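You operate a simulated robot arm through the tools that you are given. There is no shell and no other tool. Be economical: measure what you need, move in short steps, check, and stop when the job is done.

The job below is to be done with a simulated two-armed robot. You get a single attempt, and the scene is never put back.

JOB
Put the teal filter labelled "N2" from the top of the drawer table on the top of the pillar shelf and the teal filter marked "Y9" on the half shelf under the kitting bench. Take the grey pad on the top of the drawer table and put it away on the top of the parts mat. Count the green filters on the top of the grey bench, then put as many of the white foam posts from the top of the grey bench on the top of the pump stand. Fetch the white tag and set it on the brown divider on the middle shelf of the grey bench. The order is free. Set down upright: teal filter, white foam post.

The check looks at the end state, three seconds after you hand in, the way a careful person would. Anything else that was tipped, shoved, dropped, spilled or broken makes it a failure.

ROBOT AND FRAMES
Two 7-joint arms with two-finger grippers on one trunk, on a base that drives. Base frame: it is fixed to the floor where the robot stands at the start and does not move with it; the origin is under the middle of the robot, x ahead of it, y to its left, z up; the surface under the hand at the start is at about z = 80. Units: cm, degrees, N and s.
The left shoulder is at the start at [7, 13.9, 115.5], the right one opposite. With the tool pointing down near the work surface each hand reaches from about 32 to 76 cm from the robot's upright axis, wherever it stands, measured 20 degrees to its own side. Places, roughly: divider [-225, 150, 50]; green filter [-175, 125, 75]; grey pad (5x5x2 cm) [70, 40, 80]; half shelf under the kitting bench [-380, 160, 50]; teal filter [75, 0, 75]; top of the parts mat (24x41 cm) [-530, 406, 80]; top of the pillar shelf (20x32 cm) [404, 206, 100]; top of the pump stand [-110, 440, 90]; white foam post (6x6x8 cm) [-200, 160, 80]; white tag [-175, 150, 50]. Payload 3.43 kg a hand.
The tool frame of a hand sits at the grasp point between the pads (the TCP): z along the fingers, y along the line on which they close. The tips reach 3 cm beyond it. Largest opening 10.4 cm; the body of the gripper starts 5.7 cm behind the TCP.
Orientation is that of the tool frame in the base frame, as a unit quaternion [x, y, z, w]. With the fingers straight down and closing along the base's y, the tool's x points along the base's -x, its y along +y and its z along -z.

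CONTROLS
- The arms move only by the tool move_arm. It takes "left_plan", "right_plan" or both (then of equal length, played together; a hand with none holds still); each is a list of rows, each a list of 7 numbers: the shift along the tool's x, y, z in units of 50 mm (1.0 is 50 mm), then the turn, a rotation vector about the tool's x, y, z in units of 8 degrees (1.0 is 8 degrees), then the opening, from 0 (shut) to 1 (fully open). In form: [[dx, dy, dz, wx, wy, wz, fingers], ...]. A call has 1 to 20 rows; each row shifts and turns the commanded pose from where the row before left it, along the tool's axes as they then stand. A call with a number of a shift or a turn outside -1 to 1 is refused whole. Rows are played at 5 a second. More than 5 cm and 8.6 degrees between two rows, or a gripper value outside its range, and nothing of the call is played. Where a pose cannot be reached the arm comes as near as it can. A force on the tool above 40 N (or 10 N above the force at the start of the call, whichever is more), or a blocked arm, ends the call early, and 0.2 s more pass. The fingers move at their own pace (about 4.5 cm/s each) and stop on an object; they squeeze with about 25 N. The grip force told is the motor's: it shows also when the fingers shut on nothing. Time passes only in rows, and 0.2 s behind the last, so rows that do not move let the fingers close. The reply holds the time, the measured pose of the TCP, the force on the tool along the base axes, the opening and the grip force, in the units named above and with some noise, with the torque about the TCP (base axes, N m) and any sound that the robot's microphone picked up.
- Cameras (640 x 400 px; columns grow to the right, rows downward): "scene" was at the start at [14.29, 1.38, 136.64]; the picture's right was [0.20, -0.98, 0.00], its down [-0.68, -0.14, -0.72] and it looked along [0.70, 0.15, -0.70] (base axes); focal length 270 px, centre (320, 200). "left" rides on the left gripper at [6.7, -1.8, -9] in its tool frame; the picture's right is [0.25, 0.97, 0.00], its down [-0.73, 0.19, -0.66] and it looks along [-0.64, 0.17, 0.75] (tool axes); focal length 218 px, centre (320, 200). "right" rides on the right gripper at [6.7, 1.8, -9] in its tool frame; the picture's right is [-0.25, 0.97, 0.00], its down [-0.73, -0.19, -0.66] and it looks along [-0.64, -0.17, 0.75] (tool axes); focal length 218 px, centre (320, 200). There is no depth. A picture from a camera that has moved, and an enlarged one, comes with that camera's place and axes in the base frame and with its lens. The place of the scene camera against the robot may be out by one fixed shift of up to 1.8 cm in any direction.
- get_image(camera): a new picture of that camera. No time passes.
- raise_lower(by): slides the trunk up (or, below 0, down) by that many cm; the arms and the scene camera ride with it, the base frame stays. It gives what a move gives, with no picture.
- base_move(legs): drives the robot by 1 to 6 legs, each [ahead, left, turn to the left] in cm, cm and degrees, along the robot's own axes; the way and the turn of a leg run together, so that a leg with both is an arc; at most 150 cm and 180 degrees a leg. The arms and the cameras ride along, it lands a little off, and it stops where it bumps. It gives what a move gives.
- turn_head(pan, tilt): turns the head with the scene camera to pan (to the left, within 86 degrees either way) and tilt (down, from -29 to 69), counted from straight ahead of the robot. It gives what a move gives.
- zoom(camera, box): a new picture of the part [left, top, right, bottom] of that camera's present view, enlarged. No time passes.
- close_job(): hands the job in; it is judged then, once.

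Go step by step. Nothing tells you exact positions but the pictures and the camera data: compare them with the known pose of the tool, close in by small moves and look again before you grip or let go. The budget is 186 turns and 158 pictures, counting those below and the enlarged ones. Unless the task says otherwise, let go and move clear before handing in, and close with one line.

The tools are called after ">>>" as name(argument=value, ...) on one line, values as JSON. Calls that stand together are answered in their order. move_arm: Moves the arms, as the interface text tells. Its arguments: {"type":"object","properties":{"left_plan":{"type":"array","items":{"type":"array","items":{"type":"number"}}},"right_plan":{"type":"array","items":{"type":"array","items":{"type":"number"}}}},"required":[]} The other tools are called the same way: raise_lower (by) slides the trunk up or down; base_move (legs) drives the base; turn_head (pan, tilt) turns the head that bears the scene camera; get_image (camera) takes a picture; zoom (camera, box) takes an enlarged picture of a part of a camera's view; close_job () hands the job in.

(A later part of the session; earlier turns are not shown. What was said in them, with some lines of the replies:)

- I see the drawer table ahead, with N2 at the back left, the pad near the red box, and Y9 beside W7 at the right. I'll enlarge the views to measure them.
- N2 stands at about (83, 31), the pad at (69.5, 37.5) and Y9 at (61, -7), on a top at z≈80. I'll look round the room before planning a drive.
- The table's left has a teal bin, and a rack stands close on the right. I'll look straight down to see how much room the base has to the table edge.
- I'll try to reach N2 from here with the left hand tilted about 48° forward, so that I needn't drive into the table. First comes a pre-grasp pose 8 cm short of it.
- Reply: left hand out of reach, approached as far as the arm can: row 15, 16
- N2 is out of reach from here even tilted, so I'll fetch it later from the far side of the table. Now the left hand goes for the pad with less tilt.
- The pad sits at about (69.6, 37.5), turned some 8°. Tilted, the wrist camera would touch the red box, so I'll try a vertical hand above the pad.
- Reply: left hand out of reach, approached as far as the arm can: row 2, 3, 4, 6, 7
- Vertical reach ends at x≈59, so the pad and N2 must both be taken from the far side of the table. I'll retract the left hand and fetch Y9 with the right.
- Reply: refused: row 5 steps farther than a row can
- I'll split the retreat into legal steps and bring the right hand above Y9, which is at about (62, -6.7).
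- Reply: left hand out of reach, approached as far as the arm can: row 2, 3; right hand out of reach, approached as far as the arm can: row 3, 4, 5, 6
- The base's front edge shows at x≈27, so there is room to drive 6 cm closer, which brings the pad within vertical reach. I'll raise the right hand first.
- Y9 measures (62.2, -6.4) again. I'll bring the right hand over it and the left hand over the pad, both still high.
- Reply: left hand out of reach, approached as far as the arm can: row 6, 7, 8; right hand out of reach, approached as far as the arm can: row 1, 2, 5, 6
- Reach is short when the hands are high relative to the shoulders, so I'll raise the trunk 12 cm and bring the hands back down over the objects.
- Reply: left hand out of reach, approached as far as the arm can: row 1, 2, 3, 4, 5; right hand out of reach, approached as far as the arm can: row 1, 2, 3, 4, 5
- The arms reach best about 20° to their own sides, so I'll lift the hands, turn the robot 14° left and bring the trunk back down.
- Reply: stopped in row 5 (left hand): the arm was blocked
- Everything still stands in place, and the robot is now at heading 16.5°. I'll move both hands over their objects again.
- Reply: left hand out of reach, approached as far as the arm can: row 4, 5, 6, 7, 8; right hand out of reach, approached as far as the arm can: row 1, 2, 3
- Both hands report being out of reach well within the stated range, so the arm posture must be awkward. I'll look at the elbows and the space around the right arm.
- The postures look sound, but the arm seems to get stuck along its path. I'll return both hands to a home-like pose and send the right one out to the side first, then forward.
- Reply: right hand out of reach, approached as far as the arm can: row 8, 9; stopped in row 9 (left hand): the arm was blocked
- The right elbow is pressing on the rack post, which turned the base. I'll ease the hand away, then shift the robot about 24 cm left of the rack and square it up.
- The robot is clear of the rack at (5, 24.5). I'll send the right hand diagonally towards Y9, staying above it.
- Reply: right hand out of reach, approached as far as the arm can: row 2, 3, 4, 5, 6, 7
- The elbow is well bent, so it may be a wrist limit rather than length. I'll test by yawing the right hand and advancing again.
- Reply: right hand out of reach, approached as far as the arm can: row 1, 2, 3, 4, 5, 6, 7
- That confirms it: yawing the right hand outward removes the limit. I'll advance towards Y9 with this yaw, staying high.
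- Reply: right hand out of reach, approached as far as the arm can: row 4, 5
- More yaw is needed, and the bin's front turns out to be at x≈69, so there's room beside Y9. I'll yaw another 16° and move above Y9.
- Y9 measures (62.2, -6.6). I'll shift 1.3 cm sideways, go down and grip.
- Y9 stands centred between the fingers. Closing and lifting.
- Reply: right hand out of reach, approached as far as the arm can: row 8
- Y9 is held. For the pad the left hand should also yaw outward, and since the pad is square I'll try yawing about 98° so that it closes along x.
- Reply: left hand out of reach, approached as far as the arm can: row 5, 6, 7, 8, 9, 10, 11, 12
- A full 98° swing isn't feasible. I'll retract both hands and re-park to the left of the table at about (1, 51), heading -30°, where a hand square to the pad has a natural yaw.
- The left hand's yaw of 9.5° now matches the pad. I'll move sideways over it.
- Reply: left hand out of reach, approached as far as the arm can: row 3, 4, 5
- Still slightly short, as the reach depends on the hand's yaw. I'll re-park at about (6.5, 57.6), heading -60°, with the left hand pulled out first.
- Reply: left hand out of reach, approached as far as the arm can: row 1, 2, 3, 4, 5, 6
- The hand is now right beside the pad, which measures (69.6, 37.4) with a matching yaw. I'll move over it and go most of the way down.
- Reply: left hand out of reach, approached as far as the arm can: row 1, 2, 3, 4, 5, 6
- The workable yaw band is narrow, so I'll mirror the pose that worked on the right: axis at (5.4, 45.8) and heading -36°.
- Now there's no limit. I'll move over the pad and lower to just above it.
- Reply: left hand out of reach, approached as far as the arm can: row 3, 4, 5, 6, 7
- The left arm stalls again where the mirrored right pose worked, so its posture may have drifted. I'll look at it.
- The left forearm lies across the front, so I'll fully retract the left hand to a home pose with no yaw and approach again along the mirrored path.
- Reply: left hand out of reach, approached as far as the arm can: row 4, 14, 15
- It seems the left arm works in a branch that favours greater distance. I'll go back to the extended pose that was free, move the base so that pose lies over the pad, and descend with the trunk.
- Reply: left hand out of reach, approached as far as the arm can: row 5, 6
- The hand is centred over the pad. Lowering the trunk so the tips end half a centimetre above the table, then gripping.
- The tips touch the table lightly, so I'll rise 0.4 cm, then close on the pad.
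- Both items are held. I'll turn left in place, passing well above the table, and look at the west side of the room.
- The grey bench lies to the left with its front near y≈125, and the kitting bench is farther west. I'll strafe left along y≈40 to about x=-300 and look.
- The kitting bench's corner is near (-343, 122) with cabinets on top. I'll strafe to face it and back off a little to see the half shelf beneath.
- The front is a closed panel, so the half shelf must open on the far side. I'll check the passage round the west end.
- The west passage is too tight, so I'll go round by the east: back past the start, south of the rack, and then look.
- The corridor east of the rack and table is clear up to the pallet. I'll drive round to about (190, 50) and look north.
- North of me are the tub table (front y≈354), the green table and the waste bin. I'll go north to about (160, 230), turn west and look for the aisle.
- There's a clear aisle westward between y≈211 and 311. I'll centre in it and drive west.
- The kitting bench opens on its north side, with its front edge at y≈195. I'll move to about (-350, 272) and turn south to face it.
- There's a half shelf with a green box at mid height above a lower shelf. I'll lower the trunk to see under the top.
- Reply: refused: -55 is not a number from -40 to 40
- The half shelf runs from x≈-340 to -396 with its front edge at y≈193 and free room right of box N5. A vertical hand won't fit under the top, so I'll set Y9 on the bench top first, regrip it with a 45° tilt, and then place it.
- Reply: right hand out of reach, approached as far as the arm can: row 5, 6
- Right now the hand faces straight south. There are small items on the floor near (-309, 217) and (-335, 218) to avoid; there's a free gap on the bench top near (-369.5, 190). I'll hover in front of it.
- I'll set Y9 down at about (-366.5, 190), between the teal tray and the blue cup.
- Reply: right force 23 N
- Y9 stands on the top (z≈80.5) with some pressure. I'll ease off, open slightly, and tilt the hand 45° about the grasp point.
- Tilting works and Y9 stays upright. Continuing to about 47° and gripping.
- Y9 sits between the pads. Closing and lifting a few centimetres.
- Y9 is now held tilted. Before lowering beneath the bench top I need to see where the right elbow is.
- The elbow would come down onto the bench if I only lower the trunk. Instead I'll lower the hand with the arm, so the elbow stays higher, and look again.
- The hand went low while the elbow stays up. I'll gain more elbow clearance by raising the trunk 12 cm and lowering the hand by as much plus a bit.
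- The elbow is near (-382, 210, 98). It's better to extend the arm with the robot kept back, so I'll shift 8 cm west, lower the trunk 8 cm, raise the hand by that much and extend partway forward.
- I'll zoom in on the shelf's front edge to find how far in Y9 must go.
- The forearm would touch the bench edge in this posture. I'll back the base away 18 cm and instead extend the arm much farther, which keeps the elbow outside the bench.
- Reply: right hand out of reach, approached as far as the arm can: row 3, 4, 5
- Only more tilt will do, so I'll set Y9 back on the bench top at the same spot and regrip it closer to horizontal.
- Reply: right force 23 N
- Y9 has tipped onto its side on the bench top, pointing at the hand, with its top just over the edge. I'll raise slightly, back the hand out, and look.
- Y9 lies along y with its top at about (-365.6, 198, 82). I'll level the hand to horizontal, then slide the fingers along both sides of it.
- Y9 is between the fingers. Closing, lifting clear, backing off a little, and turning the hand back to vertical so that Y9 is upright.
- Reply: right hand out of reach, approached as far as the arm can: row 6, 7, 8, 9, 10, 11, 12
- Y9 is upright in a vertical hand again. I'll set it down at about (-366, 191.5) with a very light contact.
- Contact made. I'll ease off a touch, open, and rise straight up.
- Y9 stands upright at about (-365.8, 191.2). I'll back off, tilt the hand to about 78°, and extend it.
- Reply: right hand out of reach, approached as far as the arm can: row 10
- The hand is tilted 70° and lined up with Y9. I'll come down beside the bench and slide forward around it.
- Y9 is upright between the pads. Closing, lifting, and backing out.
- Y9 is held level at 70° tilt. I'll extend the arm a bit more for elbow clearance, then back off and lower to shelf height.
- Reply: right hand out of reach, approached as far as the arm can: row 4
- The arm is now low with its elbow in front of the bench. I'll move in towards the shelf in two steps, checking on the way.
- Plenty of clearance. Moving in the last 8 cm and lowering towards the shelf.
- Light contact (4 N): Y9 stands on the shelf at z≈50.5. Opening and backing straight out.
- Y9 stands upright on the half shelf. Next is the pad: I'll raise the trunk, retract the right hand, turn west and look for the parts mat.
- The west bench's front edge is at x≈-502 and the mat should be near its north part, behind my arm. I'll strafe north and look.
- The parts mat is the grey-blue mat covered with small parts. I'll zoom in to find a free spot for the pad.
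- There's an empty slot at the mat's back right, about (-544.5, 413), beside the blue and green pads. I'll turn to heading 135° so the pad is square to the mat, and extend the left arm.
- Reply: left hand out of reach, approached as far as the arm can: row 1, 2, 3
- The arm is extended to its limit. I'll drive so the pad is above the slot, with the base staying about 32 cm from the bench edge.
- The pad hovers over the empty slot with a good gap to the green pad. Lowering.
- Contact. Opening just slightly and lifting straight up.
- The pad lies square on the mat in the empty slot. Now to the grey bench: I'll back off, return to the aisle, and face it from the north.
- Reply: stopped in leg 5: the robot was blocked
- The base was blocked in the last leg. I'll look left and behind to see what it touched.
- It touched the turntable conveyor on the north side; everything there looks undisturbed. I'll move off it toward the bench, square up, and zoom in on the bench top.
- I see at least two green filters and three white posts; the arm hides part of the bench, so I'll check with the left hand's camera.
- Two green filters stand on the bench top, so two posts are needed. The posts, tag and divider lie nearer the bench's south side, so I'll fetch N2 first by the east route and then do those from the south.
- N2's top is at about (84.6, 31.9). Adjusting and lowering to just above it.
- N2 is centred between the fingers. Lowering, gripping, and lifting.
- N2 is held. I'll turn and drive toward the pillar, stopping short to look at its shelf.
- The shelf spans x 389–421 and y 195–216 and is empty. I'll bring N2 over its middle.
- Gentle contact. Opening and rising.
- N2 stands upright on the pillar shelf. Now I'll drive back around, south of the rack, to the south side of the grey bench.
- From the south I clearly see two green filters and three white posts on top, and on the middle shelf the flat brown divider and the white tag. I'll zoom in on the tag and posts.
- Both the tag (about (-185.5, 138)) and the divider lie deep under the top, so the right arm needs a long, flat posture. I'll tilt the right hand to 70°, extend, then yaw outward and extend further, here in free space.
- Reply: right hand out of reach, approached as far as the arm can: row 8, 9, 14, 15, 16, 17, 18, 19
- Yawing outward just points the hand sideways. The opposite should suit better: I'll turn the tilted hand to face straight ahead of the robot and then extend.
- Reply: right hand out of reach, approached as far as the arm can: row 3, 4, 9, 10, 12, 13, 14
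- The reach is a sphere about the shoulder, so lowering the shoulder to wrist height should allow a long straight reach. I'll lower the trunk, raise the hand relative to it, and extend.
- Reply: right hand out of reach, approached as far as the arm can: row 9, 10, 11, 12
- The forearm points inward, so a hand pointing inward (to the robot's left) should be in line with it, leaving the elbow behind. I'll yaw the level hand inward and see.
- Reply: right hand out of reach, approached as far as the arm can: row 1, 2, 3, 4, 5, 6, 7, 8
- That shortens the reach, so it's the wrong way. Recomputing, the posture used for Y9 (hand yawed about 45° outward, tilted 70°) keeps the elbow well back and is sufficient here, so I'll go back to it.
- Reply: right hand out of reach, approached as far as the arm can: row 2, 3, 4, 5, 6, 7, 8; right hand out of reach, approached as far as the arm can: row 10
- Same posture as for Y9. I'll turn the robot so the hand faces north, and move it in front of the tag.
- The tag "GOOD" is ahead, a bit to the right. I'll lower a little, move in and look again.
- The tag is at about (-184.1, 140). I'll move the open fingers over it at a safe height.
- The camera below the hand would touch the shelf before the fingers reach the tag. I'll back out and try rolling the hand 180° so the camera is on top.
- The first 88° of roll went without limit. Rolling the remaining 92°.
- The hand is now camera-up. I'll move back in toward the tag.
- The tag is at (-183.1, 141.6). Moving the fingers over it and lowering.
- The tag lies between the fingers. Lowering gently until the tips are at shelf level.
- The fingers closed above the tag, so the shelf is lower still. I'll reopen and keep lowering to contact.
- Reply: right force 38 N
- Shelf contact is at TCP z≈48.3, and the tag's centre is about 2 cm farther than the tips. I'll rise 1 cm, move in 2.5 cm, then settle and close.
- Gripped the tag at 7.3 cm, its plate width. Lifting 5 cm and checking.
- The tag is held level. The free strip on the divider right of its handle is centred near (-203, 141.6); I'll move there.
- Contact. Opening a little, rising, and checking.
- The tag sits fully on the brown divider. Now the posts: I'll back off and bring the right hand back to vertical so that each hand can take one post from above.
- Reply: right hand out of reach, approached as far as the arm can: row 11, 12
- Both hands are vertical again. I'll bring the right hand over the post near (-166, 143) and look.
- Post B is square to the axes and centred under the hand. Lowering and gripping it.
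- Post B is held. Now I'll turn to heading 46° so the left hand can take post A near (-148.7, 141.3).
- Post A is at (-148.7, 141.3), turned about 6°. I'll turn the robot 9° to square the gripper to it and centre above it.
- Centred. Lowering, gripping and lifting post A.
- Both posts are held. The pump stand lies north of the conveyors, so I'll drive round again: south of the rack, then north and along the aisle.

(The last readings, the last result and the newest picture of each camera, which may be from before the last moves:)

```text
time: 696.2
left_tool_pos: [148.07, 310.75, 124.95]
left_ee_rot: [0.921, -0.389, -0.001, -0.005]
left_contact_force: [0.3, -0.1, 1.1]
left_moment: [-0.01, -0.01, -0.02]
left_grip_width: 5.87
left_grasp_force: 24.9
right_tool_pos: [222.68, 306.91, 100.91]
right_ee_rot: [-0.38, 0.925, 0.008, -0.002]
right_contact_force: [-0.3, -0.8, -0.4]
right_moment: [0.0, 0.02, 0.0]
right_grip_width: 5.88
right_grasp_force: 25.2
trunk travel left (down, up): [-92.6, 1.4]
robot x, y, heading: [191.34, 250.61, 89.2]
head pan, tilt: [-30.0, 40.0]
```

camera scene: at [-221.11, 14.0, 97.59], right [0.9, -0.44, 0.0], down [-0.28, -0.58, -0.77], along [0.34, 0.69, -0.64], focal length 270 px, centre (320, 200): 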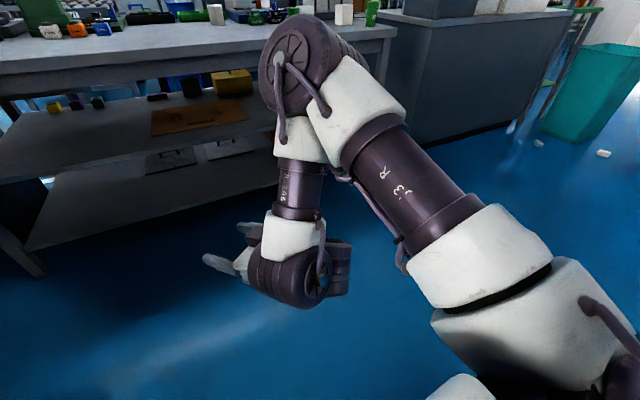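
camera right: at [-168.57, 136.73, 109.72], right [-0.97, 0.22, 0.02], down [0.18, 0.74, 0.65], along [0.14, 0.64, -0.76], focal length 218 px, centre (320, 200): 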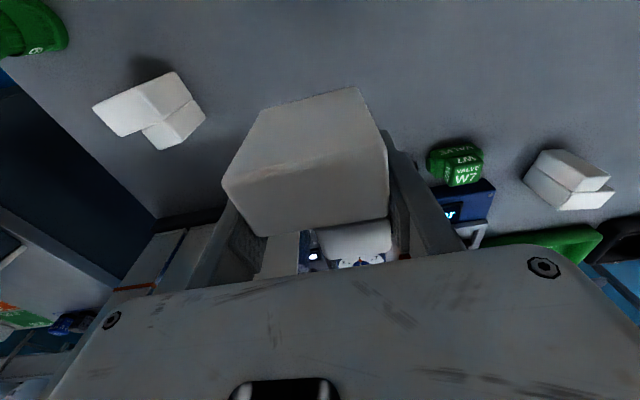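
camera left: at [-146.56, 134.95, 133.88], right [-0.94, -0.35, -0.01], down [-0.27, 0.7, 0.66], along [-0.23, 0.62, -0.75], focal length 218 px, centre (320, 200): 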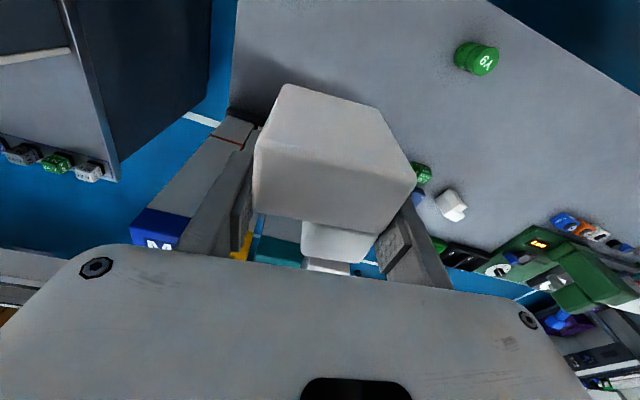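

I'll look north-west from here with the raised camera to find the pump stand.

>>> turn_head(pan=50, tilt=12)

>>> get_image(camera="scene")

```text
time: 697.8
left_tool_pos: [148.05, 310.78, 124.93]
left_ee_rot: [0.921, -0.389, 0.0, -0.005]
left_contact_force: [0.6, 0.1, 0.0]
left_moment: [-0.01, -0.02, -0.03]
left_grip_width: 5.9
left_grasp_force: 25.2
right_tool_pos: [222.72, 307.0, 100.78]
right_ee_rot: [-0.379, 0.925, 0.006, -0.003]
right_contact_force: [0.4, 0.0, 0.2]
right_moment: [-0.01, -0.02, 0.0]
right_grip_width: 5.86
right_grasp_force: 25.0
trunk travel left (down, up): [-92.6, 1.4]
robot x, y, heading: [191.08, 250.33, 89.5]
head pan, tilt: [50.0, 12.0]
```

```text
10 pictures are left
camera scene: at [185.3, 261.33, 169.22], right [0.65, 0.76, 0.0], down [0.16, -0.14, -0.98], along [-0.74, 0.64, -0.21], focal length 270 px, centre (320, 200)
```

scene: 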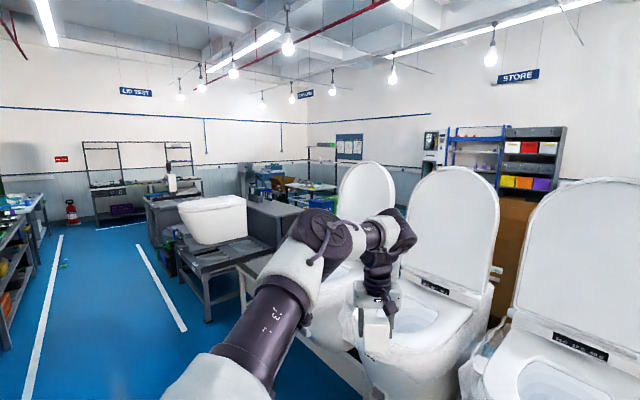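

>>> zoom(camera="scene", box=[140, 170, 340, 330])

```text
2.50 times, centred on (240, 250) of scene
camera zoom: at [185.3, 261.33, 169.22], right [0.65, 0.76, 0.0], down [0.16, -0.14, -0.98], along [-0.74, 0.64, -0.21], focal length 676 px, centre (520, 75)
```

zoom: 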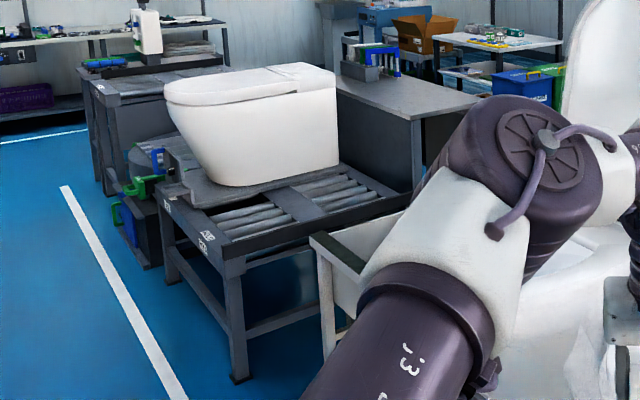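

The pump stand stands behind the toilet conveyor, so it must be approached from its north side, via the west. I'll drive down the aisle to the far west and look north-east.

>>> base_move(legs=[[0, 0, 90.7], [130, -10, 0], [130, 0, 0]])

```text
time: 714.3
left_tool_pos: [-126.15, 205.28, 124.92]
left_ee_rot: [0.916, 0.401, -0.003, -0.003]
left_contact_force: [0.3, -0.6, 0.1]
left_moment: [-0.07, -0.01, 0.02]
left_grip_width: 5.84
left_grasp_force: 25.0
right_tool_pos: [-126.35, 279.86, 100.78]
right_ee_rot: [0.932, -0.361, -0.002, 0.009]
right_contact_force: [-0.5, 1.2, -0.5]
right_moment: [0.0, 0.01, -0.01]
right_grip_width: 5.87
right_grasp_force: 25.1
trunk travel left (down, up): [-92.6, 1.4]
robot x, y, heading: [-68.06, 251.47, -177.8]
head pan, tilt: [50.0, 12.0]
```

>>> base_move(legs=[[0, -10, -2.2], [130, 0, 0], [135, 0, 0], [105, 0, 0]])

>>> turn_head(pan=-86, tilt=15)

>>> get_image(camera="scene")

```text
time: 733.3
left_tool_pos: [-507.19, 213.44, 124.91]
left_ee_rot: [0.923, 0.385, -0.003, -0.004]
left_contact_force: [0.9, 0.1, 0.2]
left_moment: [-0.01, 0.02, 0.0]
left_grip_width: 5.89
left_grasp_force: 24.9
right_tool_pos: [-504.77, 288.04, 100.88]
right_ee_rot: [0.926, -0.378, -0.002, 0.009]
right_contact_force: [0.1, -0.1, -0.5]
right_moment: [-0.01, -0.05, -0.03]
right_grip_width: 5.87
right_grasp_force: 25.2
trunk travel left (down, up): [-92.6, 1.4]
robot x, y, heading: [-447.79, 257.6, -179.6]
head pan, tilt: [50.0, 12.0]
```

```text
time: 735.5
left_tool_pos: [-507.26, 213.4, 124.8]
left_ee_rot: [0.923, 0.385, -0.004, -0.004]
left_contact_force: [0.1, -0.3, 0.1]
left_moment: [0.01, -0.03, -0.01]
left_grip_width: 5.87
left_grasp_force: 25.0
right_tool_pos: [-504.85, 288.17, 100.78]
right_ee_rot: [0.926, -0.377, -0.002, 0.007]
right_contact_force: [-0.4, -0.8, -0.6]
right_moment: [0.04, 0.0, 0.01]
right_grip_width: 5.85
right_grasp_force: 24.9
trunk travel left (down, up): [-92.6, 1.4]
robot x, y, heading: [-447.65, 257.42, -179.6]
head pan, tilt: [-85.9, 15.0]
```

```text
8 pictures are left
camera scene: at [-452.34, 266.55, 168.74], right [1.0, 0.08, 0.0], down [0.02, -0.26, -0.97], along [-0.07, 0.96, -0.26], focal length 270 px, centre (320, 200)
```

scene: 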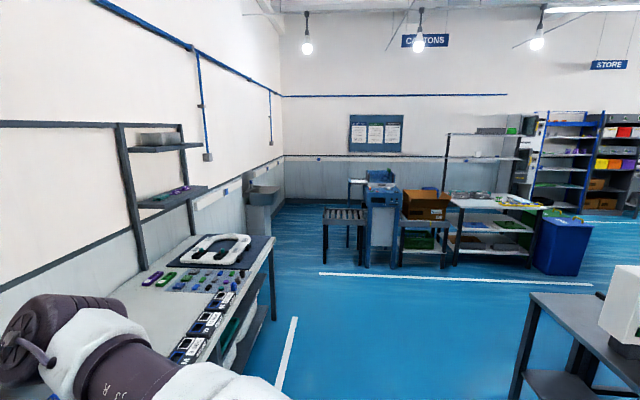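

There's an open area north of the conveyors, with an aisle between y≈455 and 550. I'll drive round to it and face the stand from the north.

>>> base_move(legs=[[-28, 0, 0], [0, -120, 0], [0, -122, 0], [0, 0, 90]])

>>> turn_head(pan=60, tilt=18)

>>> get_image(camera="scene")

```text
time: 752.6
left_tool_pos: [-377.29, 436.61, 124.96]
left_ee_rot: [0.401, 0.916, -0.004, 0.0]
left_contact_force: [0.5, 0.0, 0.8]
left_moment: [-0.02, -0.03, -0.02]
left_grip_width: 5.87
left_grasp_force: 24.7
right_tool_pos: [-451.9, 442.23, 100.8]
right_ee_rot: [0.93, 0.367, 0.004, 0.007]
right_contact_force: [-1.0, -0.9, 0.8]
right_moment: [-0.01, -0.02, -0.01]
right_grip_width: 5.87
right_grasp_force: 24.4
trunk travel left (down, up): [-92.6, 1.4]
robot x, y, heading: [-418.56, 498.01, -92.0]
head pan, tilt: [-85.9, 15.0]
```

```text
time: 754.9
left_tool_pos: [-377.16, 436.58, 124.83]
left_ee_rot: [0.401, 0.916, -0.005, 0.0]
left_contact_force: [0.8, -0.2, 0.1]
left_moment: [0.04, 0.0, 0.0]
left_grip_width: 5.89
left_grasp_force: 25.4
right_tool_pos: [-451.69, 442.39, 100.76]
right_ee_rot: [0.93, 0.367, 0.004, 0.006]
right_contact_force: [-0.3, -0.4, 0.1]
right_moment: [0.0, -0.01, 0.03]
right_grip_width: 5.87
right_grasp_force: 25.0
trunk travel left (down, up): [-92.6, 1.4]
robot x, y, heading: [-418.65, 498.03, -92.4]
head pan, tilt: [60.0, 18.0]
```

```text
7 pictures are left
camera scene: at [-409.68, 487.7, 168.25], right [-0.53, -0.85, 0.0], down [-0.26, 0.17, -0.95], along [0.8, -0.51, -0.31], focal length 270 px, centre (320, 200)
```

scene: 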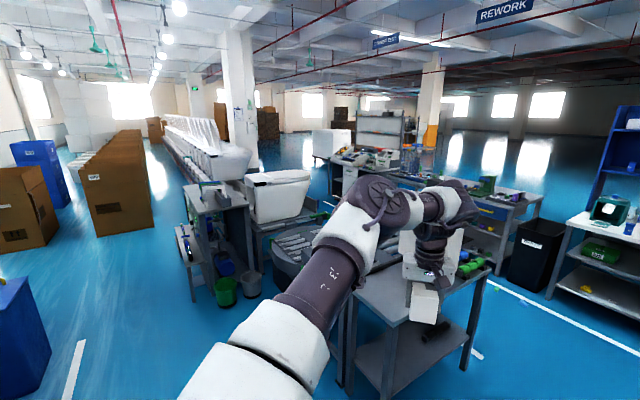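

>>> zoom(camera="scene", box=[150, 150, 320, 310])

```text
2.50 times, centred on (235, 230) of scene
camera zoom: at [-409.68, 487.7, 168.25], right [-0.53, -0.85, 0.0], down [-0.26, 0.17, -0.95], along [0.8, -0.51, -0.31], focal length 676 px, centre (532, 125)
```

zoom: 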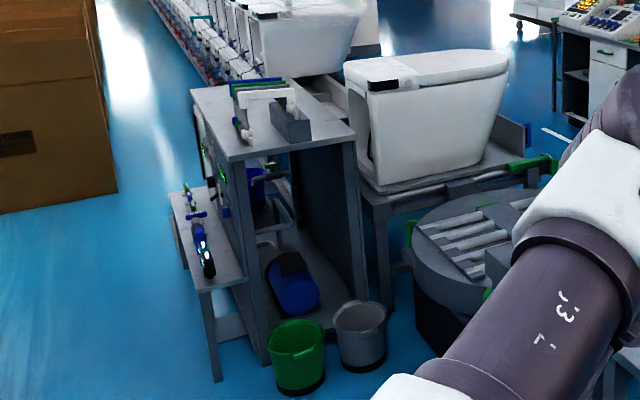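

The stand top spans about x -188…-75, y 421–461; its west part holds items, while the east half is free. A side shelf with a tool projects north to y≈478, so I'll keep the base at y≥512. Driving east along the aisle.

>>> base_move(legs=[[-19, 0, 2.3], [0, 100, 0], [0, 100, 0]])

```text
time: 766.0
left_tool_pos: [-175.46, 456.11, 124.77]
left_ee_rot: [0.388, 0.922, -0.004, 0.001]
left_contact_force: [-1.0, -0.1, 0.3]
left_moment: [0.01, -0.05, 0.0]
left_grip_width: 5.89
left_grasp_force: 25.3
right_tool_pos: [-250.05, 459.92, 100.81]
right_ee_rot: [0.925, 0.38, 0.005, 0.008]
right_contact_force: [0.1, -0.1, -0.5]
right_moment: [-0.02, 0.0, 0.0]
right_grip_width: 5.86
right_grasp_force: 24.8
trunk travel left (down, up): [-92.6, 1.4]
robot x, y, heading: [-218.1, 516.42, -90.6]
head pan, tilt: [60.0, 18.0]
```

The right hand would pass over items on the stand's west end, so I'll turn to heading 180° first, back up east past them, then turn the right hand onto the stand.

>>> base_move(legs=[[0, 0, -89.4], [-104, 0, 0]])

```text
time: 775.1
left_tool_pos: [-174.08, 473.75, 124.77]
left_ee_rot: [0.924, 0.383, -0.003, -0.002]
left_contact_force: [-0.3, -0.5, -0.2]
left_moment: [0.01, 0.02, -0.01]
left_grip_width: 5.87
left_grasp_force: 24.6
right_tool_pos: [-171.43, 548.27, 100.7]
right_ee_rot: [0.926, -0.378, -0.003, 0.008]
right_contact_force: [-0.2, 0.9, -0.5]
right_moment: [0.0, -0.02, -0.01]
right_grip_width: 5.9
right_grasp_force: 25.0
trunk travel left (down, up): [-92.6, 1.4]
robot x, y, heading: [-114.3, 517.29, -179.7]
head pan, tilt: [60.0, 18.0]
```

>>> base_move(legs=[[0, 0, 117.5]])

>>> get_image(camera="right")

```text
time: 780.5
left_tool_pos: [-46.84, 486.9, 124.97]
left_ee_rot: [0.136, 0.991, -0.004, 0.001]
left_contact_force: [-0.2, -0.2, -0.7]
left_moment: [0.03, -0.02, 0.01]
left_grip_width: 5.88
left_grasp_force: 24.5
right_tool_pos: [-113.49, 452.88, 100.66]
right_ee_rot: [0.795, 0.606, 0.005, 0.006]
right_contact_force: [-0.2, 0.0, 0.3]
right_moment: [0.01, -0.01, 0.02]
right_grip_width: 5.87
right_grasp_force: 25.2
trunk travel left (down, up): [-92.6, 1.4]
robot x, y, heading: [-114.63, 517.68, -60.6]
head pan, tilt: [60.0, 18.0]
```

```text
5 pictures are left
camera right: at [-110.17, 458.93, 109.83], right [0.87, -0.5, 0.02], down [-0.39, -0.65, 0.65], along [-0.32, -0.57, -0.76], focal length 218 px, centre (320, 200)
```

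right: 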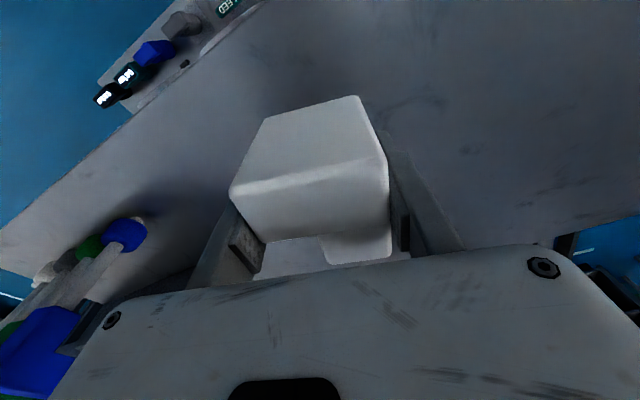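

The post is over the free part of the stand top. Shifting 5 cm further in and lowering.

>>> base_move(legs=[[3.9, -3.3, 0]])

>>> raise_lower(by=-5)

>>> raise_lower(by=-0.5)

>>> raise_lower(by=-0.3)

```text
time: 781.4
left_tool_pos: [-47.61, 483.26, 124.98]
left_ee_rot: [0.134, 0.991, -0.01, 0.0]
left_contact_force: [0.6, 0.7, 0.0]
left_moment: [-0.12, 0.03, -0.01]
left_grip_width: 5.85
left_grasp_force: 25.3
right_tool_pos: [-114.21, 448.88, 101.36]
right_ee_rot: [0.794, 0.608, 0.002, 0.01]
right_contact_force: [0.0, 0.7, -0.7]
right_moment: [-0.07, 0.01, 0.0]
right_grip_width: 5.89
right_grasp_force: 25.0
trunk travel left (down, up): [-92.6, 1.4]
robot x, y, heading: [-115.77, 513.0, -60.6]
head pan, tilt: [60.0, 18.0]
```

```text
time: 782.4
left_tool_pos: [-47.94, 482.01, 119.83]
left_ee_rot: [0.134, 0.991, -0.004, 0.001]
left_contact_force: [-0.1, -0.3, 0.4]
left_moment: [0.02, 0.0, -0.01]
left_grip_width: 5.87
left_grasp_force: 25.3
right_tool_pos: [-114.36, 447.91, 95.7]
right_ee_rot: [0.794, 0.608, 0.007, 0.006]
right_contact_force: [0.7, -0.9, 0.1]
right_moment: [0.03, -0.01, 0.02]
right_grip_width: 5.84
right_grasp_force: 25.2
trunk travel left (down, up): [-87.6, 6.4]
robot x, y, heading: [-115.38, 513.09, -60.7]
head pan, tilt: [60.0, 18.0]
```

```text
time: 782.9
left_tool_pos: [-47.8, 482.15, 119.26]
left_ee_rot: [0.135, 0.991, -0.003, 0.001]
left_contact_force: [-0.2, -0.1, -0.1]
left_moment: [0.0, -0.01, 0.02]
left_grip_width: 5.85
left_grasp_force: 25.0
right_tool_pos: [-114.22, 447.94, 95.3]
right_ee_rot: [0.795, 0.607, 0.005, 0.006]
right_contact_force: [0.1, -0.2, -0.5]
right_moment: [0.03, 0.01, 0.02]
right_grip_width: 5.86
right_grasp_force: 25.2
trunk travel left (down, up): [-87.1, 6.9]
robot x, y, heading: [-115.3, 512.78, -60.3]
head pan, tilt: [60.0, 18.0]
```

```text
time: 783.4
left_tool_pos: [-47.72, 482.22, 119.05]
left_ee_rot: [0.134, 0.991, -0.005, 0.002]
left_contact_force: [1.1, -0.3, 0.1]
left_moment: [0.0, -0.03, 0.0]
left_grip_width: 5.87
left_grasp_force: 24.8
right_tool_pos: [-114.18, 447.96, 95.14]
right_ee_rot: [0.794, 0.607, 0.005, 0.006]
right_contact_force: [0.1, -0.5, -0.6]
right_moment: [0.01, -0.02, 0.01]
right_grip_width: 5.87
right_grasp_force: 25.4
trunk travel left (down, up): [-86.8, 7.2]
robot x, y, heading: [-115.51, 512.77, -60.4]
head pan, tilt: [60.0, 18.0]
```

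>>> raise_lower(by=-0.35)

>>> raise_lower(by=-0.3)

```text
time: 783.9
left_tool_pos: [-47.85, 482.31, 118.66]
left_ee_rot: [0.135, 0.991, -0.004, 0.001]
left_contact_force: [0.0, -0.2, -0.2]
left_moment: [0.01, 0.02, -0.01]
left_grip_width: 5.88
left_grasp_force: 25.2
right_tool_pos: [-114.28, 448.04, 94.78]
right_ee_rot: [0.795, 0.607, 0.005, 0.006]
right_contact_force: [-0.8, -0.3, 0.2]
right_moment: [0.01, 0.01, -0.03]
right_grip_width: 5.88
right_grasp_force: 25.6
trunk travel left (down, up): [-86.4, 7.6]
robot x, y, heading: [-115.27, 512.51, -60.4]
head pan, tilt: [60.0, 18.0]
```

```text
time: 784.5
left_tool_pos: [-47.87, 482.38, 118.51]
left_ee_rot: [0.136, 0.991, -0.004, 0.001]
left_contact_force: [0.0, -0.5, -1.0]
left_moment: [0.02, 0.01, 0.01]
left_grip_width: 5.9
left_grasp_force: 24.7
right_tool_pos: [-114.28, 448.0, 94.38]
right_ee_rot: [0.794, 0.607, 0.005, 0.006]
right_contact_force: [-1.0, 0.0, -0.6]
right_moment: [-0.01, 0.0, 0.01]
right_grip_width: 5.87
right_grasp_force: 25.1
trunk travel left (down, up): [-86.1, 7.9]
robot x, y, heading: [-115.42, 512.54, -60.5]
head pan, tilt: [60.0, 18.0]
```

>>> raise_lower(by=-0.35)

>>> raise_lower(by=-0.3)

```text
time: 785.0
left_tool_pos: [-47.8, 482.25, 118.08]
left_ee_rot: [0.136, 0.991, -0.003, 0.001]
left_contact_force: [0.4, 0.2, 0.0]
left_moment: [0.0, -0.01, 0.01]
left_grip_width: 5.86
left_grasp_force: 25.3
right_tool_pos: [-114.37, 448.14, 94.06]
right_ee_rot: [0.794, 0.608, 0.005, 0.006]
right_contact_force: [0.3, -0.3, 0.2]
right_moment: [-0.01, -0.03, 0.0]
right_grip_width: 5.85
right_grasp_force: 25.0
trunk travel left (down, up): [-85.8, 8.2]
robot x, y, heading: [-115.45, 512.87, -60.5]
head pan, tilt: [60.0, 18.0]
```

```text
time: 785.5
left_tool_pos: [-47.85, 482.26, 117.65]
left_ee_rot: [0.135, 0.991, -0.004, 0.002]
left_contact_force: [0.0, 0.5, 0.1]
left_moment: [-0.01, -0.05, 0.02]
left_grip_width: 5.9
left_grasp_force: 24.8
right_tool_pos: [-114.44, 448.01, 93.7]
right_ee_rot: [0.794, 0.607, 0.005, 0.005]
right_contact_force: [-0.1, 0.1, -0.3]
right_moment: [-0.01, -0.01, 0.0]
right_grip_width: 5.88
right_grasp_force: 24.2
trunk travel left (down, up): [-85.5, 8.5]
robot x, y, heading: [-115.5, 512.66, -60.6]
head pan, tilt: [60.0, 18.0]
```

>>> raise_lower(by=-0.35)

>>> raise_lower(by=-0.35)

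>>> raise_lower(by=-0.3)

```text
time: 786.0
left_tool_pos: [-47.91, 482.13, 117.33]
left_ee_rot: [0.135, 0.991, -0.003, 0.001]
left_contact_force: [0.3, 0.3, -1.2]
left_moment: [0.01, 0.04, -0.02]
left_grip_width: 5.86
left_grasp_force: 24.9
right_tool_pos: [-114.2, 448.14, 93.29]
right_ee_rot: [0.795, 0.607, 0.006, 0.006]
right_contact_force: [1.0, 0.8, -0.4]
right_moment: [-0.01, 0.01, 0.0]
right_grip_width: 5.85
right_grasp_force: 24.8
trunk travel left (down, up): [-85.1, 8.9]
robot x, y, heading: [-115.95, 512.64, -60.1]
head pan, tilt: [60.0, 18.0]
```

```text
time: 786.6
left_tool_pos: [-47.85, 482.18, 117.03]
left_ee_rot: [0.134, 0.991, -0.004, 0.001]
left_contact_force: [0.0, 0.2, 0.7]
left_moment: [-0.04, -0.01, 0.02]
left_grip_width: 5.86
left_grasp_force: 25.1
right_tool_pos: [-114.29, 448.01, 92.97]
right_ee_rot: [0.795, 0.607, 0.006, 0.005]
right_contact_force: [0.3, 0.1, 0.6]
right_moment: [0.02, -0.02, -0.02]
right_grip_width: 5.87
right_grasp_force: 25.2
trunk travel left (down, up): [-84.8, 9.2]
robot x, y, heading: [-115.33, 512.8, -60.4]
head pan, tilt: [60.0, 18.0]
```

```text
time: 787.1
left_tool_pos: [-47.91, 482.3, 116.74]
left_ee_rot: [0.135, 0.991, -0.004, 0.001]
left_contact_force: [-1.0, -0.1, -0.2]
left_moment: [-0.02, -0.02, -0.02]
left_grip_width: 5.85
left_grasp_force: 24.8
right_tool_pos: [-114.31, 448.04, 92.76]
right_ee_rot: [0.795, 0.607, 0.005, 0.007]
right_contact_force: [-0.7, 0.0, -1.5]
right_moment: [-0.01, -0.01, 0.01]
right_grip_width: 5.87
right_grasp_force: 25.2
trunk travel left (down, up): [-84.5, 9.5]
robot x, y, heading: [-115.25, 512.73, -60.3]
head pan, tilt: [60.0, 18.0]
```

>>> raise_lower(by=-0.4)

>>> raise_lower(by=-0.35)

>>> raise_lower(by=-0.35)

```text
time: 787.6
left_tool_pos: [-47.79, 482.45, 116.39]
left_ee_rot: [0.136, 0.991, -0.006, 0.001]
left_contact_force: [-0.2, -0.4, -1.2]
left_moment: [0.0, 0.01, 0.01]
left_grip_width: 5.87
left_grasp_force: 24.9
right_tool_pos: [-114.26, 448.03, 92.69]
right_ee_rot: [0.795, 0.607, 0.005, 0.009]
right_contact_force: [-1.5, -3.9, 23.5]
right_moment: [0.38, 0.67, 0.09]
right_grip_width: 5.87
right_grasp_force: 25.3
trunk travel left (down, up): [-84.1, 9.9]
robot x, y, heading: [-115.32, 512.93, -60.8]
head pan, tilt: [60.0, 18.0]
```

```text
time: 788.1
left_tool_pos: [-47.82, 482.53, 116.04]
left_ee_rot: [0.135, 0.991, -0.006, 0.001]
left_contact_force: [-0.6, -0.2, -0.5]
left_moment: [-0.02, -0.02, -0.01]
left_grip_width: 5.86
left_grasp_force: 24.7
right_tool_pos: [-114.38, 448.25, 92.12]
right_ee_rot: [0.794, 0.607, 0.004, 0.008]
right_contact_force: [-1.0, -4.0, 25.9]
right_moment: [0.05, 0.6, 0.09]
right_grip_width: 5.87
right_grasp_force: 24.7
trunk travel left (down, up): [-83.7, 10.3]
robot x, y, heading: [-115.38, 512.99, -60.6]
head pan, tilt: [60.0, 18.0]
```

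```text
time: 788.7
left_tool_pos: [-47.79, 482.51, 115.74]
left_ee_rot: [0.135, 0.991, -0.006, 0.001]
left_contact_force: [-0.4, 0.1, -0.8]
left_moment: [0.0, 0.0, -0.03]
left_grip_width: 5.84
left_grasp_force: 25.0
right_tool_pos: [-114.33, 448.27, 91.77]
right_ee_rot: [0.794, 0.607, 0.005, 0.007]
right_contact_force: [1.0, -3.0, 25.0]
right_moment: [0.13, 0.55, 0.04]
right_grip_width: 5.88
right_grasp_force: 25.1
trunk travel left (down, up): [-83.4, 10.6]
robot x, y, heading: [-115.24, 512.83, -60.7]
head pan, tilt: [60.0, 18.0]
```

Contact made (the fingers slid a little on the post). I'll ease off, open, and rise.

>>> raise_lower(by=0.4)

>>> move_arm(right_plan=[[0, 0, 0, 0, 0, 0, 0.68], [0, 0, 0, 0, 0, 0, 0.75], [0, 0, 0, 0, 0, 0, 0.8], [0, 0, 0, 0, 0, 0, 0.8]])

>>> raise_lower(by=10.2)

>>> get_image(camera="right")

```text
time: 789.2
left_tool_pos: [-47.76, 482.4, 116.06]
left_ee_rot: [0.135, 0.991, -0.004, 0.001]
left_contact_force: [0.7, 0.5, -0.2]
left_moment: [-0.05, 0.0, -0.02]
left_grip_width: 5.86
left_grasp_force: 25.0
right_tool_pos: [-114.37, 448.37, 91.92]
right_ee_rot: [0.795, 0.607, 0.005, 0.004]
right_contact_force: [0.8, 0.3, 0.7]
right_moment: [-0.02, 0.0, -0.01]
right_grip_width: 5.87
right_grasp_force: 25.1
trunk travel left (down, up): [-83.8, 10.2]
robot x, y, heading: [-115.71, 512.48, -60.4]
head pan, tilt: [60.0, 18.0]
```

```text
time: 790.2
left_tool_pos: [-47.84, 482.34, 116.02]
left_ee_rot: [0.134, 0.991, -0.003, 0.002]
left_contact_force: [0.3, -0.1, 0.3]
left_moment: [0.02, -0.02, 0.01]
left_grip_width: 5.85
left_grasp_force: 25.1
right_tool_pos: [-114.3, 448.08, 91.93]
right_ee_rot: [0.794, 0.608, 0.006, 0.006]
right_contact_force: [-0.4, -0.2, 0.6]
right_moment: [-0.03, 0.01, -0.01]
right_grip_width: 8.32
right_grasp_force: 0.0
trunk travel left (down, up): [-83.8, 10.2]
robot x, y, heading: [-115.05, 512.78, -60.5]
head pan, tilt: [60.0, 18.0]
```

```text
time: 791.6
left_tool_pos: [-47.84, 482.34, 126.22]
left_ee_rot: [0.135, 0.991, -0.004, 0.001]
left_contact_force: [-0.4, -0.7, -0.4]
left_moment: [-0.03, 0.03, 0.0]
left_grip_width: 5.83
left_grasp_force: 25.6
right_tool_pos: [-114.37, 448.05, 102.26]
right_ee_rot: [0.794, 0.607, 0.006, 0.006]
right_contact_force: [-0.2, 0.0, 0.8]
right_moment: [0.0, 0.0, 0.01]
right_grip_width: 8.29
right_grasp_force: 0.0
trunk travel left (down, up): [-94.0, 0.0]
robot x, y, heading: [-115.37, 512.98, -60.6]
head pan, tilt: [60.0, 18.0]
```

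```text
4 pictures are left
camera right: at [-111.03, 454.11, 111.25], right [0.87, -0.5, 0.02], down [-0.39, -0.65, 0.65], along [-0.31, -0.57, -0.76], focal length 218 px, centre (320, 200)
```

right: 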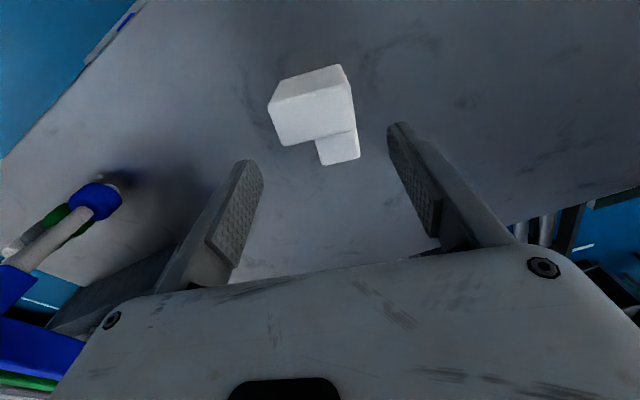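

Post B stands upright on the stand. For the left post I'll back off north, turn to heading -140° and bring it over the stand's east part, keeping the right hand clear to the north.

>>> base_move(legs=[[-17.4, 9.8, 0], [0, 0, -79.4], [-14.1, 39.2, 0]])

>>> get_image(camera="left")

```text
time: 798.7
left_tool_pos: [-91.78, 439.71, 126.32]
left_ee_rot: [0.722, 0.692, -0.003, -0.002]
left_contact_force: [-0.2, 0.7, 0.4]
left_moment: [0.01, -0.02, 0.03]
left_grip_width: 5.89
left_grasp_force: 25.2
right_tool_pos: [-140.34, 496.61, 102.19]
right_ee_rot: [1.0, -0.017, 0.002, 0.009]
right_contact_force: [-1.0, 0.5, -0.3]
right_moment: [0.0, -0.01, -0.01]
right_grip_width: 8.32
right_grasp_force: 0.1
trunk travel left (down, up): [-94.0, 0.0]
robot x, y, heading: [-77.25, 512.46, -137.4]
head pan, tilt: [60.0, 18.0]
```

```text
3 pictures are left
camera left: at [-93.23, 446.47, 135.32], right [0.98, 0.21, -0.01], down [0.17, -0.73, 0.66], along [0.14, -0.64, -0.75], focal length 218 px, centre (320, 200)
```

left: 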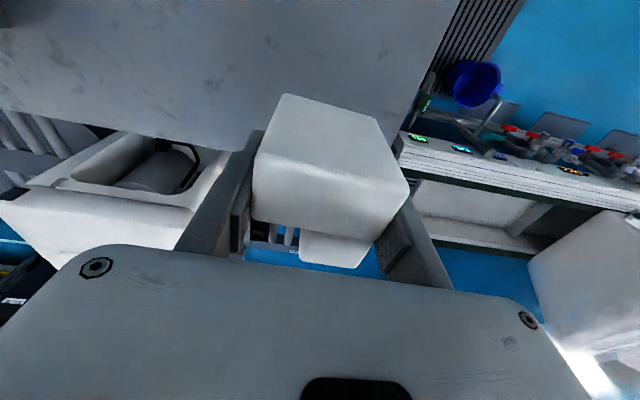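

The post is over the stand's free east part, well inside its edges and clear of post B. Lowering.

>>> raise_lower(by=-32.3)

>>> raise_lower(by=-0.5)

>>> raise_lower(by=-0.4)

```text
time: 801.9
left_tool_pos: [-91.76, 439.58, 93.98]
left_ee_rot: [0.722, 0.692, -0.004, -0.001]
left_contact_force: [-1.1, -0.9, 0.4]
left_moment: [-0.03, -0.01, 0.03]
left_grip_width: 5.88
left_grasp_force: 24.6
right_tool_pos: [-140.2, 496.51, 69.94]
right_ee_rot: [1.0, -0.018, 0.001, 0.009]
right_contact_force: [0.4, 0.3, -0.5]
right_moment: [-0.01, -0.01, 0.03]
right_grip_width: 8.32
right_grasp_force: 0.1
trunk travel left (down, up): [-61.7, 32.3]
robot x, y, heading: [-77.52, 512.33, -137.2]
head pan, tilt: [60.0, 18.0]
```

```text
time: 802.4
left_tool_pos: [-91.75, 439.45, 93.51]
left_ee_rot: [0.721, 0.693, -0.004, -0.002]
left_contact_force: [0.4, -0.6, 0.1]
left_moment: [-0.01, 0.01, -0.02]
left_grip_width: 5.89
left_grasp_force: 25.0
right_tool_pos: [-140.27, 496.45, 69.46]
right_ee_rot: [1.0, -0.017, 0.001, 0.008]
right_contact_force: [0.1, -0.2, -0.3]
right_moment: [-0.02, -0.02, 0.03]
right_grip_width: 8.29
right_grasp_force: 0.0
trunk travel left (down, up): [-61.2, 32.8]
robot x, y, heading: [-77.21, 512.63, -137.3]
head pan, tilt: [60.0, 18.0]
```

```text
time: 803.0
left_tool_pos: [-91.65, 439.51, 92.99]
left_ee_rot: [0.721, 0.693, -0.005, -0.002]
left_contact_force: [1.2, 0.4, 0.0]
left_moment: [-0.02, 0.01, 0.03]
left_grip_width: 5.85
left_grasp_force: 25.5
right_tool_pos: [-140.15, 496.49, 68.96]
right_ee_rot: [1.0, -0.017, 0.001, 0.008]
right_contact_force: [-0.2, 0.3, 0.2]
right_moment: [0.0, 0.01, -0.01]
right_grip_width: 8.3
right_grasp_force: 0.0
trunk travel left (down, up): [-60.8, 33.2]
robot x, y, heading: [-77.33, 512.45, -137.1]
head pan, tilt: [60.0, 18.0]
```

>>> raise_lower(by=-0.3)

>>> raise_lower(by=-0.25)

```text
time: 803.5
left_tool_pos: [-91.69, 439.68, 92.9]
left_ee_rot: [0.721, 0.693, -0.004, -0.003]
left_contact_force: [0.2, -0.7, 5.0]
left_moment: [0.0, -0.14, 0.0]
left_grip_width: 5.87
left_grasp_force: 24.9
right_tool_pos: [-140.16, 496.52, 68.81]
right_ee_rot: [1.0, -0.018, 0.001, 0.009]
right_contact_force: [-0.2, 0.1, -0.7]
right_moment: [-0.03, 0.0, 0.01]
right_grip_width: 8.32
right_grasp_force: 0.0
trunk travel left (down, up): [-60.5, 33.5]
robot x, y, heading: [-76.9, 512.38, -137.3]
head pan, tilt: [60.0, 18.0]
```

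```text
time: 804.0
left_tool_pos: [-91.61, 439.68, 92.76]
left_ee_rot: [0.721, 0.693, -0.006, 0.0]
left_contact_force: [-0.5, -4.8, 19.6]
left_moment: [-0.13, -0.59, -0.14]
left_grip_width: 5.9
left_grasp_force: 25.3
right_tool_pos: [-140.12, 496.62, 68.57]
right_ee_rot: [1.0, -0.018, 0.001, 0.01]
right_contact_force: [0.7, 0.2, 0.3]
right_moment: [-0.03, -0.03, 0.0]
right_grip_width: 8.3
right_grasp_force: 0.1
trunk travel left (down, up): [-60.2, 33.8]
robot x, y, heading: [-77.34, 512.44, -137.0]
head pan, tilt: [60.0, 18.0]
```

Contact. Easing off, opening, and rising.

>>> raise_lower(by=0.25)

>>> move_arm(left_plan=[[0, 0, 0, 0, 0, 0, 0.68], [0, 0, 0, 0, 0, 0, 0.75], [0, 0, 0, 0, 0, 0, 0.8], [0, 0, 0, 0, 0, 0, 0.8]])

>>> raise_lower(by=30)

>>> get_image(camera="left")

```text
time: 804.5
left_tool_pos: [-91.77, 439.7, 92.82]
left_ee_rot: [0.721, 0.692, -0.003, -0.002]
left_contact_force: [0.7, -4.4, 10.9]
left_moment: [-0.17, -0.32, -0.13]
left_grip_width: 5.86
left_grasp_force: 24.9
right_tool_pos: [-140.19, 496.53, 68.79]
right_ee_rot: [1.0, -0.017, 0.001, 0.009]
right_contact_force: [-0.6, 0.3, 0.2]
right_moment: [-0.02, 0.01, 0.01]
right_grip_width: 8.32
right_grasp_force: 0.0
trunk travel left (down, up): [-60.5, 33.5]
robot x, y, heading: [-77.3, 512.15, -137.4]
head pan, tilt: [60.0, 18.0]
```

```text
time: 805.5
left_tool_pos: [-91.61, 439.62, 92.89]
left_ee_rot: [0.721, 0.693, -0.004, -0.001]
left_contact_force: [0.2, -0.2, 1.0]
left_moment: [0.0, 0.01, 0.01]
left_grip_width: 8.35
left_grasp_force: 0.1
right_tool_pos: [-140.13, 496.44, 68.64]
right_ee_rot: [1.0, -0.018, 0.001, 0.009]
right_contact_force: [0.0, 0.6, -0.2]
right_moment: [-0.02, -0.03, 0.01]
right_grip_width: 8.3
right_grasp_force: 0.1
trunk travel left (down, up): [-60.5, 33.5]
robot x, y, heading: [-77.54, 512.13, -137.3]
head pan, tilt: [60.0, 18.0]
```

```text
time: 808.5
left_tool_pos: [-91.7, 439.63, 122.76]
left_ee_rot: [0.721, 0.693, -0.003, -0.001]
left_contact_force: [0.8, 0.3, -0.3]
left_moment: [0.0, -0.01, 0.03]
left_grip_width: 8.33
left_grasp_force: 0.0
right_tool_pos: [-140.19, 496.47, 98.65]
right_ee_rot: [1.0, -0.017, 0.001, 0.007]
right_contact_force: [-0.6, 0.1, 0.6]
right_moment: [0.02, -0.02, 0.03]
right_grip_width: 8.33
right_grasp_force: 0.0
trunk travel left (down, up): [-90.5, 3.5]
robot x, y, heading: [-77.41, 512.05, -137.2]
head pan, tilt: [60.0, 18.0]
```

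```text
2 pictures are left
camera left: at [-93.04, 446.37, 131.79], right [0.98, 0.21, -0.01], down [0.17, -0.73, 0.66], along [0.13, -0.64, -0.75], focal length 218 px, centre (320, 200)
```

left: 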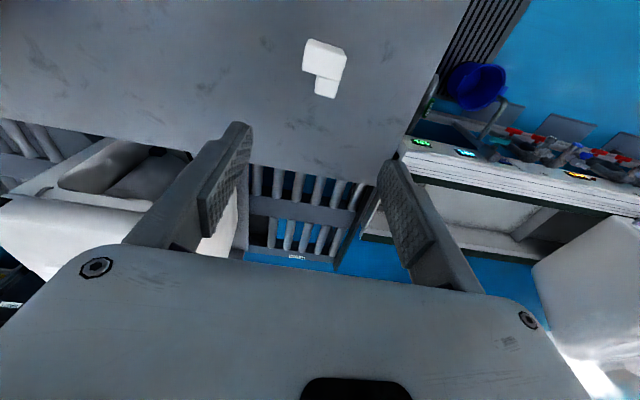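

Both posts stand upright on the pump stand. I'll back off clear and hand in.

>>> base_move(legs=[[-12, 0, 0]])

>>> close_job()

```text
time: 809.7
left_tool_pos: [-83.22, 447.43, 122.5]
left_ee_rot: [0.721, 0.693, -0.002, -0.001]
left_contact_force: [0.9, -0.1, -0.5]
left_moment: [0.04, -0.05, -0.01]
left_grip_width: 8.32
left_grasp_force: 0.0
right_tool_pos: [-131.73, 504.26, 98.64]
right_ee_rot: [1.0, -0.018, 0.002, 0.007]
right_contact_force: [0.1, 0.8, -0.4]
right_moment: [-0.01, -0.03, 0.03]
right_grip_width: 8.28
right_grasp_force: 0.1
trunk travel left (down, up): [-90.5, 3.5]
robot x, y, heading: [-68.64, 520.3, -137.2]
head pan, tilt: [60.0, 18.0]
```

```text
The job is handed in.
```

I handed in the job with everything placed: N2 is on the pillar shelf, Y9 on the half shelf, the grey pad on the parts mat, the tag on the brown divider, and two white posts (for two green filters) on the pump stand. Along the way the right arm pressed on the rack near the drawer table, the base touched the turntable conveyor, and Y9 tipped over once on the kitting bench before I stood it up again. I saw nothing out of place after these.
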